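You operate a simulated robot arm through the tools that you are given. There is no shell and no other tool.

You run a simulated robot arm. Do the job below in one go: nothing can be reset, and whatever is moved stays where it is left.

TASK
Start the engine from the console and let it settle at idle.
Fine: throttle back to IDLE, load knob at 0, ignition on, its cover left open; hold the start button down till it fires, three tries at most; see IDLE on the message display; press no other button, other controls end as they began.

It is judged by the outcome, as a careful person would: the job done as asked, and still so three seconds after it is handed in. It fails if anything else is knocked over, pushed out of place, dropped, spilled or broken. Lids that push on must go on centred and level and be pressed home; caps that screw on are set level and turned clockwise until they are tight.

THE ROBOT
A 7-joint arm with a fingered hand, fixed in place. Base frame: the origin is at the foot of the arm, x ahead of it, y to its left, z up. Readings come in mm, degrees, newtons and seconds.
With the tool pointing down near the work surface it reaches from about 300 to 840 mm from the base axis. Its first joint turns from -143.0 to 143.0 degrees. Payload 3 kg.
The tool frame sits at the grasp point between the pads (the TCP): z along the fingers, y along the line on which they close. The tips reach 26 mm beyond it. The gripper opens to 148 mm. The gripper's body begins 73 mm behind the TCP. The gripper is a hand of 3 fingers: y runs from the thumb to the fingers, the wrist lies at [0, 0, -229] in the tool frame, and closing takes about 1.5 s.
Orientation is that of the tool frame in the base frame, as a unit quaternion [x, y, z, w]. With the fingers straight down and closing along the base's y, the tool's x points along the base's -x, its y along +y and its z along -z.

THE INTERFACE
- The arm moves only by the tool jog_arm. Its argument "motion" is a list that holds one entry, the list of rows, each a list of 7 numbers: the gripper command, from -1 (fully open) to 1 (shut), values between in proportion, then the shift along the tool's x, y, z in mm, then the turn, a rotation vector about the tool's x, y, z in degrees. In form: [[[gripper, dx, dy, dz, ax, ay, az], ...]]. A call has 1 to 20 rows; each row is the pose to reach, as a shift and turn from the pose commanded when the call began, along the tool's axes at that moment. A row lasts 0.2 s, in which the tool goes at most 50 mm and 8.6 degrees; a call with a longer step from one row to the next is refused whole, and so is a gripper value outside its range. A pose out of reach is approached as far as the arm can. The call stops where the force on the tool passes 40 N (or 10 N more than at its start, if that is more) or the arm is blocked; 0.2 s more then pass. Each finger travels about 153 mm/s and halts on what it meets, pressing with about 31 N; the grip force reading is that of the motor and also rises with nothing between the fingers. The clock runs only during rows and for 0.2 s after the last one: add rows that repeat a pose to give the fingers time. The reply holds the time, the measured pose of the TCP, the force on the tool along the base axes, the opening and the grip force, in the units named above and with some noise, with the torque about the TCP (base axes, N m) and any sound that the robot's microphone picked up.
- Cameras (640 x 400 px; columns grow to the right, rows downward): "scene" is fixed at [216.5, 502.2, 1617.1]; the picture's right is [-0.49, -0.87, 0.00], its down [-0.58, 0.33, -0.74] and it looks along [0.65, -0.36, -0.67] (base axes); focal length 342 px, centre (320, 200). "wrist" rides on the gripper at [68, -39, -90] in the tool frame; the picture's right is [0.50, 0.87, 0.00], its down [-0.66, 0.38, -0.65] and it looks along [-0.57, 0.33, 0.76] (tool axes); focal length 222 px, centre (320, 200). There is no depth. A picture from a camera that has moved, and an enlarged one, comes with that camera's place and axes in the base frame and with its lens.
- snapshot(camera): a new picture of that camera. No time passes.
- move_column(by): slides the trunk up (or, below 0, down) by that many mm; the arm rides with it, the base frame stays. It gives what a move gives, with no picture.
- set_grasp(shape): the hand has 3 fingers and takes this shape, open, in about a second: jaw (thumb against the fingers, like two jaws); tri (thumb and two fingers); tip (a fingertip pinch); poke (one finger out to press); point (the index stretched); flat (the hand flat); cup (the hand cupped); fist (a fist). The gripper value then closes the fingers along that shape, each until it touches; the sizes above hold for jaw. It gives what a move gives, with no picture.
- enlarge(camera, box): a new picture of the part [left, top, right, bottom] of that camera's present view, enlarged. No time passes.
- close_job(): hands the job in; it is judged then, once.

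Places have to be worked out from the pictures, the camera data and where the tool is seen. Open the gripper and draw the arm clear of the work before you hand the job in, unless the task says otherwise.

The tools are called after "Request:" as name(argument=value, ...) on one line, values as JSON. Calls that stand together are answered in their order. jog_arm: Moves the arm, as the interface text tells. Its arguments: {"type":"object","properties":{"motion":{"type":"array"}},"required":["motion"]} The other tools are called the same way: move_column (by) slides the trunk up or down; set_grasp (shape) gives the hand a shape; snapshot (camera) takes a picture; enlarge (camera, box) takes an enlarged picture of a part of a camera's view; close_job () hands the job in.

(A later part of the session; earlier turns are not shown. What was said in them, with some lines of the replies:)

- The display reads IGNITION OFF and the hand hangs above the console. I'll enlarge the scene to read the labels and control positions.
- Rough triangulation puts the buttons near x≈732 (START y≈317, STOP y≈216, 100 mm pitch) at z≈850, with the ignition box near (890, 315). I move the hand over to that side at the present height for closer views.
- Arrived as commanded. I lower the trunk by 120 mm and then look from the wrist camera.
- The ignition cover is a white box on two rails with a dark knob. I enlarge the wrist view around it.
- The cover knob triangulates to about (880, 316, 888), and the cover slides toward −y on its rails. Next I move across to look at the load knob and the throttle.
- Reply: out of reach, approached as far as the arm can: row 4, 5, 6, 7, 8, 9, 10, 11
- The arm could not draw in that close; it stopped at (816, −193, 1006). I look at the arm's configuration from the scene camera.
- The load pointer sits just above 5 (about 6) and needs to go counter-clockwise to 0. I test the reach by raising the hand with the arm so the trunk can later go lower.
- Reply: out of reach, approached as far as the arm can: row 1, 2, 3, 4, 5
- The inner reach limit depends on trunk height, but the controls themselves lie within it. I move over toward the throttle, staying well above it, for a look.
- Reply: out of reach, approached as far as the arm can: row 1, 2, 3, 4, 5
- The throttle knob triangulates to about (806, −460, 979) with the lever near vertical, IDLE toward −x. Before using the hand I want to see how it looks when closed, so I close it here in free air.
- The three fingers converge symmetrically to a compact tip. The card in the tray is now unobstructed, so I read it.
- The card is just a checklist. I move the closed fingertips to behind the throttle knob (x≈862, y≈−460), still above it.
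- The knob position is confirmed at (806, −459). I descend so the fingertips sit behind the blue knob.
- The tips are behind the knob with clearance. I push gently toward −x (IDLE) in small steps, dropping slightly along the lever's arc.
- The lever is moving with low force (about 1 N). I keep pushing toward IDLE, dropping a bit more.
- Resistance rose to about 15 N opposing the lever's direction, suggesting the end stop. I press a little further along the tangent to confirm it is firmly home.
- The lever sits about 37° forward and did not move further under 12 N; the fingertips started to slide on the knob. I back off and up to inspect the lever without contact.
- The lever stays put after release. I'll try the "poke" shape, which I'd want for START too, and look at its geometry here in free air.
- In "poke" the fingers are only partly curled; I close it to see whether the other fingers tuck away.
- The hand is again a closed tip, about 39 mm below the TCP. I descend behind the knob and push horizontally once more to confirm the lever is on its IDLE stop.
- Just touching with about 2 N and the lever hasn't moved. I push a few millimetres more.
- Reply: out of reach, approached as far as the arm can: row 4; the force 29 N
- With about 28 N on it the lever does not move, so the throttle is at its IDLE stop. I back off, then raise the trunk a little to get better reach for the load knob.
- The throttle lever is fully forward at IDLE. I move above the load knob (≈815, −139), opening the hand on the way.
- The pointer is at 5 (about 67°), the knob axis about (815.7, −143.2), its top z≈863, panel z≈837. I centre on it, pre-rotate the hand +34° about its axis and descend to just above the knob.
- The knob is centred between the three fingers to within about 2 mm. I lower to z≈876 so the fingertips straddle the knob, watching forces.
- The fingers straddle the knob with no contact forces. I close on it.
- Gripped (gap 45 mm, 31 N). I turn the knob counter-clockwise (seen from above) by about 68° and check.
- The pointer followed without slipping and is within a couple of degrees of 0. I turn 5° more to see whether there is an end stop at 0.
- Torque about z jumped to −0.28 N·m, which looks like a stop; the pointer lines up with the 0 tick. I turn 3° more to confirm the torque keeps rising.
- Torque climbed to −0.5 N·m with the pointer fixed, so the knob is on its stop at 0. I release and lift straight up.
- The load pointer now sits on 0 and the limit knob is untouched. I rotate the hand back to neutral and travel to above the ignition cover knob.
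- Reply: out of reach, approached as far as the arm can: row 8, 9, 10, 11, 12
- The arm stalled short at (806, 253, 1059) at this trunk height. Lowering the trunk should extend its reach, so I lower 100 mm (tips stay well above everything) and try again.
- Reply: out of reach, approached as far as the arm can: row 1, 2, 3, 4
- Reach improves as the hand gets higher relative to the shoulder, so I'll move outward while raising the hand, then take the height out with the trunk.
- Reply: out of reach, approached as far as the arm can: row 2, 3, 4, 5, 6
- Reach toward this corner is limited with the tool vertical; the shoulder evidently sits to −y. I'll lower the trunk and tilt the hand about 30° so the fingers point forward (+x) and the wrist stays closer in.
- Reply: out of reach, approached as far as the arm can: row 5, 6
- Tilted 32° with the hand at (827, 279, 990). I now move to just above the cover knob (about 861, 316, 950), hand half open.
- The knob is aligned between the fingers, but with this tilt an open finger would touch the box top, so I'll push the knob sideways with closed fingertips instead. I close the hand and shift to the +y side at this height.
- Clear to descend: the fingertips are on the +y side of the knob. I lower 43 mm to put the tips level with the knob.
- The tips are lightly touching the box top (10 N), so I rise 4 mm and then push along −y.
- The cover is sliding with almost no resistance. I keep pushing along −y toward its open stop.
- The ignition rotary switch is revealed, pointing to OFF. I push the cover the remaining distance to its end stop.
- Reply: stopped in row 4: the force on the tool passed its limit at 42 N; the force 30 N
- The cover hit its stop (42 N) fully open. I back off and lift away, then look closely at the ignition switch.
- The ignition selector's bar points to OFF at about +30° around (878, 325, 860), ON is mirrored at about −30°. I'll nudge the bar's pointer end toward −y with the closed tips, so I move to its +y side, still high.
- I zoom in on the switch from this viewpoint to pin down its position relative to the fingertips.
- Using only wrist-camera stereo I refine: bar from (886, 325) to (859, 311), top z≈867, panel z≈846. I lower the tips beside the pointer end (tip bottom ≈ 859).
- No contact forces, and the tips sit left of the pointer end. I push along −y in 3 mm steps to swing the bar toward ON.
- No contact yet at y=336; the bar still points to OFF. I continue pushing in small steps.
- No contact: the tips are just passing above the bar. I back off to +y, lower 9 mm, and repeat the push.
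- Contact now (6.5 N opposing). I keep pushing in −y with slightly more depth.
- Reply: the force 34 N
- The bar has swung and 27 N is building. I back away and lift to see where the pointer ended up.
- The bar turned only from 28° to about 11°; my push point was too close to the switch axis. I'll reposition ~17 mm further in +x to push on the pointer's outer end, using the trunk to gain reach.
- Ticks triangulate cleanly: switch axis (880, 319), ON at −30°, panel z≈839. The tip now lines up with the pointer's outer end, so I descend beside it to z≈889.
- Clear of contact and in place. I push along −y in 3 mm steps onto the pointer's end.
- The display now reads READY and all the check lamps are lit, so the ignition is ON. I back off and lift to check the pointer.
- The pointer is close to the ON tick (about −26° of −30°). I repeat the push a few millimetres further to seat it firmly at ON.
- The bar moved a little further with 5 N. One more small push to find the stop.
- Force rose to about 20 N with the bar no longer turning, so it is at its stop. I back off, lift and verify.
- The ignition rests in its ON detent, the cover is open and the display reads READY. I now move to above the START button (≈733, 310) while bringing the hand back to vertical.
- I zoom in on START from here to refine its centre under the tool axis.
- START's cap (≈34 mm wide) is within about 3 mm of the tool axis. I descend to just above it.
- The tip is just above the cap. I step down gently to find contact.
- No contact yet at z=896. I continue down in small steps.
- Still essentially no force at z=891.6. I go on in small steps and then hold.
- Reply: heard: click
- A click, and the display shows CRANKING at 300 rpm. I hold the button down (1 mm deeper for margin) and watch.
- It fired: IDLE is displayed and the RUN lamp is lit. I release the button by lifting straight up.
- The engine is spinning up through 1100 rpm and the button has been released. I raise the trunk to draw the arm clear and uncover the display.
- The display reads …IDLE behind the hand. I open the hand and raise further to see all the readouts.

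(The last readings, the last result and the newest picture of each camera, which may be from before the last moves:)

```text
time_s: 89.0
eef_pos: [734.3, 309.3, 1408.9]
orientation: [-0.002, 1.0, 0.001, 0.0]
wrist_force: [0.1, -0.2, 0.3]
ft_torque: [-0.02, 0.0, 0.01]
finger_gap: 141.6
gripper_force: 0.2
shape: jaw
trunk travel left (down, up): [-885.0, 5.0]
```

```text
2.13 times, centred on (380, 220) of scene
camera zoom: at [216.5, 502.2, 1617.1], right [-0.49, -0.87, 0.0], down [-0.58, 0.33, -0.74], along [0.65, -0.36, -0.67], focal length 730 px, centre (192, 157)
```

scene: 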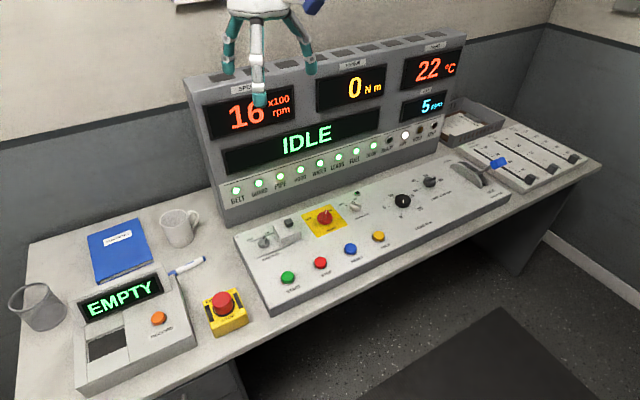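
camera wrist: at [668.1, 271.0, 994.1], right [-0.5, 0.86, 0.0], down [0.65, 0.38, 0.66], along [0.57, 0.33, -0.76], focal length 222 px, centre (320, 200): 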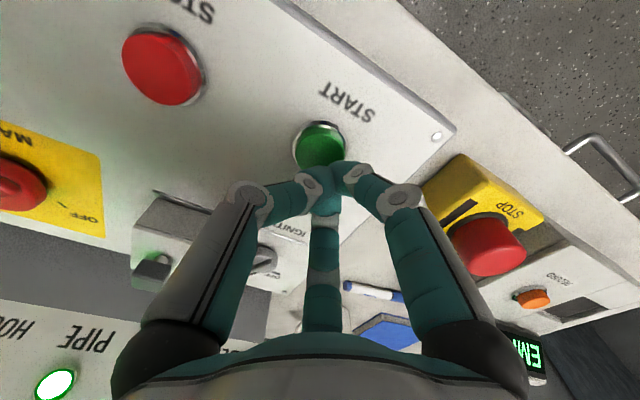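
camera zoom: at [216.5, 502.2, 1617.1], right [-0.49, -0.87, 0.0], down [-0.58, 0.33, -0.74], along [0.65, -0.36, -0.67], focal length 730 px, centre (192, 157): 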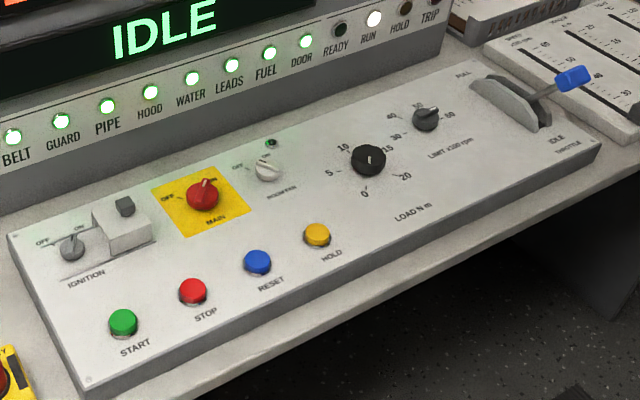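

Everything reads IDLE with 1600 rpm, load at 0, ignition ON and the cover open. I wait a few seconds to be sure the speed has settled.

Request:
jog_arm(motion=[[[-1, 0, 0, 0, 0, 0, 0], [-1, 0, 0, 0, 0, 0, 0], [-1, 0, 0, 0, 0, 0, 0], [-1, 0, 0, 0, 0, 0, 0], [-1, 0, 0, 0, 0, 0, 0], [-1, 0, 0, 0, 0, 0, 0], [-1, 0, 0, 0, 0, 0, 0], [-1, 0, 0, 0, 0, 0, 0], [-1, 0, 0, 0, 0, 0, 0], [-1, 0, 0, 0, 0, 0, 0], [-1, 0, 0, 0, 0, 0, 0], [-1, 0, 0, 0, 0, 0, 0], [-1, 0, 0, 0, 0, 0, 0], [-1, 0, 0, 0, 0, 0, 0], [-1, 0, 0, 0, 0, 0, 0], [-1, 0, 0, 0, 0, 0, 0]]])

Request:
enlarge(camera="scene", box=[180, 30, 480, 220])

Request:
enlarge(camera="scene", box=[380, 130, 530, 230])

Request:
enlarge(camera="scene", box=[230, 190, 390, 300])

```text
time_s: 92.4
eef_pos: [734.2, 309.5, 1410.5]
orientation: [-0.003, 1.0, 0.002, 0.001]
wrist_force: [-0.2, 0.1, -0.5]
ft_torque: [0.01, -0.03, 0.02]
finger_gap: 142.1
gripper_force: 0.0
shape: jaw
trunk travel left (down, up): [-885.0, 5.0]
```

```text
2.11 times, centred on (330, 125) of scene
camera zoom: at [216.5, 502.2, 1617.1], right [-0.49, -0.87, 0.0], down [-0.58, 0.33, -0.74], along [0.65, -0.36, -0.67], focal length 720 px, centre (299, 358)
```

zoom: 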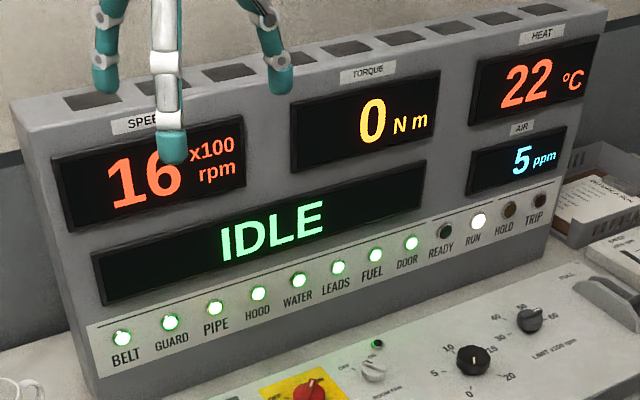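

```text
4.00 times, centred on (455, 180) of scene
camera zoom: at [216.5, 502.2, 1617.1], right [-0.49, -0.87, 0.0], down [-0.58, 0.33, -0.74], along [0.65, -0.36, -0.67], focal length 1369 px, centre (-220, 280)
```

zoom: 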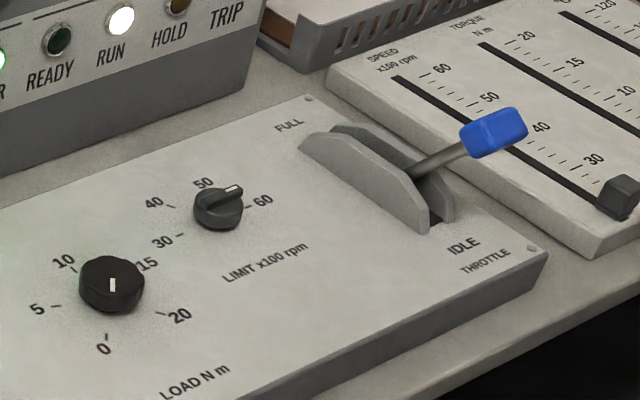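

```text
3.64 times, centred on (310, 245) of scene
camera zoom: at [216.5, 502.2, 1617.1], right [-0.49, -0.87, 0.0], down [-0.58, 0.33, -0.74], along [0.65, -0.36, -0.67], focal length 1244 px, centre (356, 36)
```

zoom: 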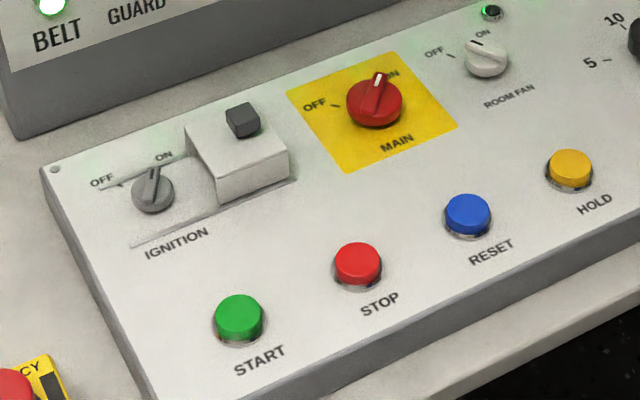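

The speed is steady at 1600 rpm and the display shows IDLE. The throttle is at IDLE, load at 0, ignition ON with its cover open, and the other controls look as they began. The hand is open and well clear, so I hand the job in.

Request:
close_job()

```text
The job is handed in.
```

The engine started on the first try and was idling steadily at 1600 rpm when I handed the job in. The message display showed IDLE and the RUN lamp was lit.

- **Throttle:** back on its IDLE stop.
- **Load knob:** turned down from about 5 to its stop at 0.
- **Ignition:** on, with its cover slid fully open and left open.
- **Start button:** held until the engine fired, then released. I pressed no other button.
- **Other controls:** the main switch, room fan and limit knob look as they did at the start.

The hand is open and the arm is drawn up clear of the console.
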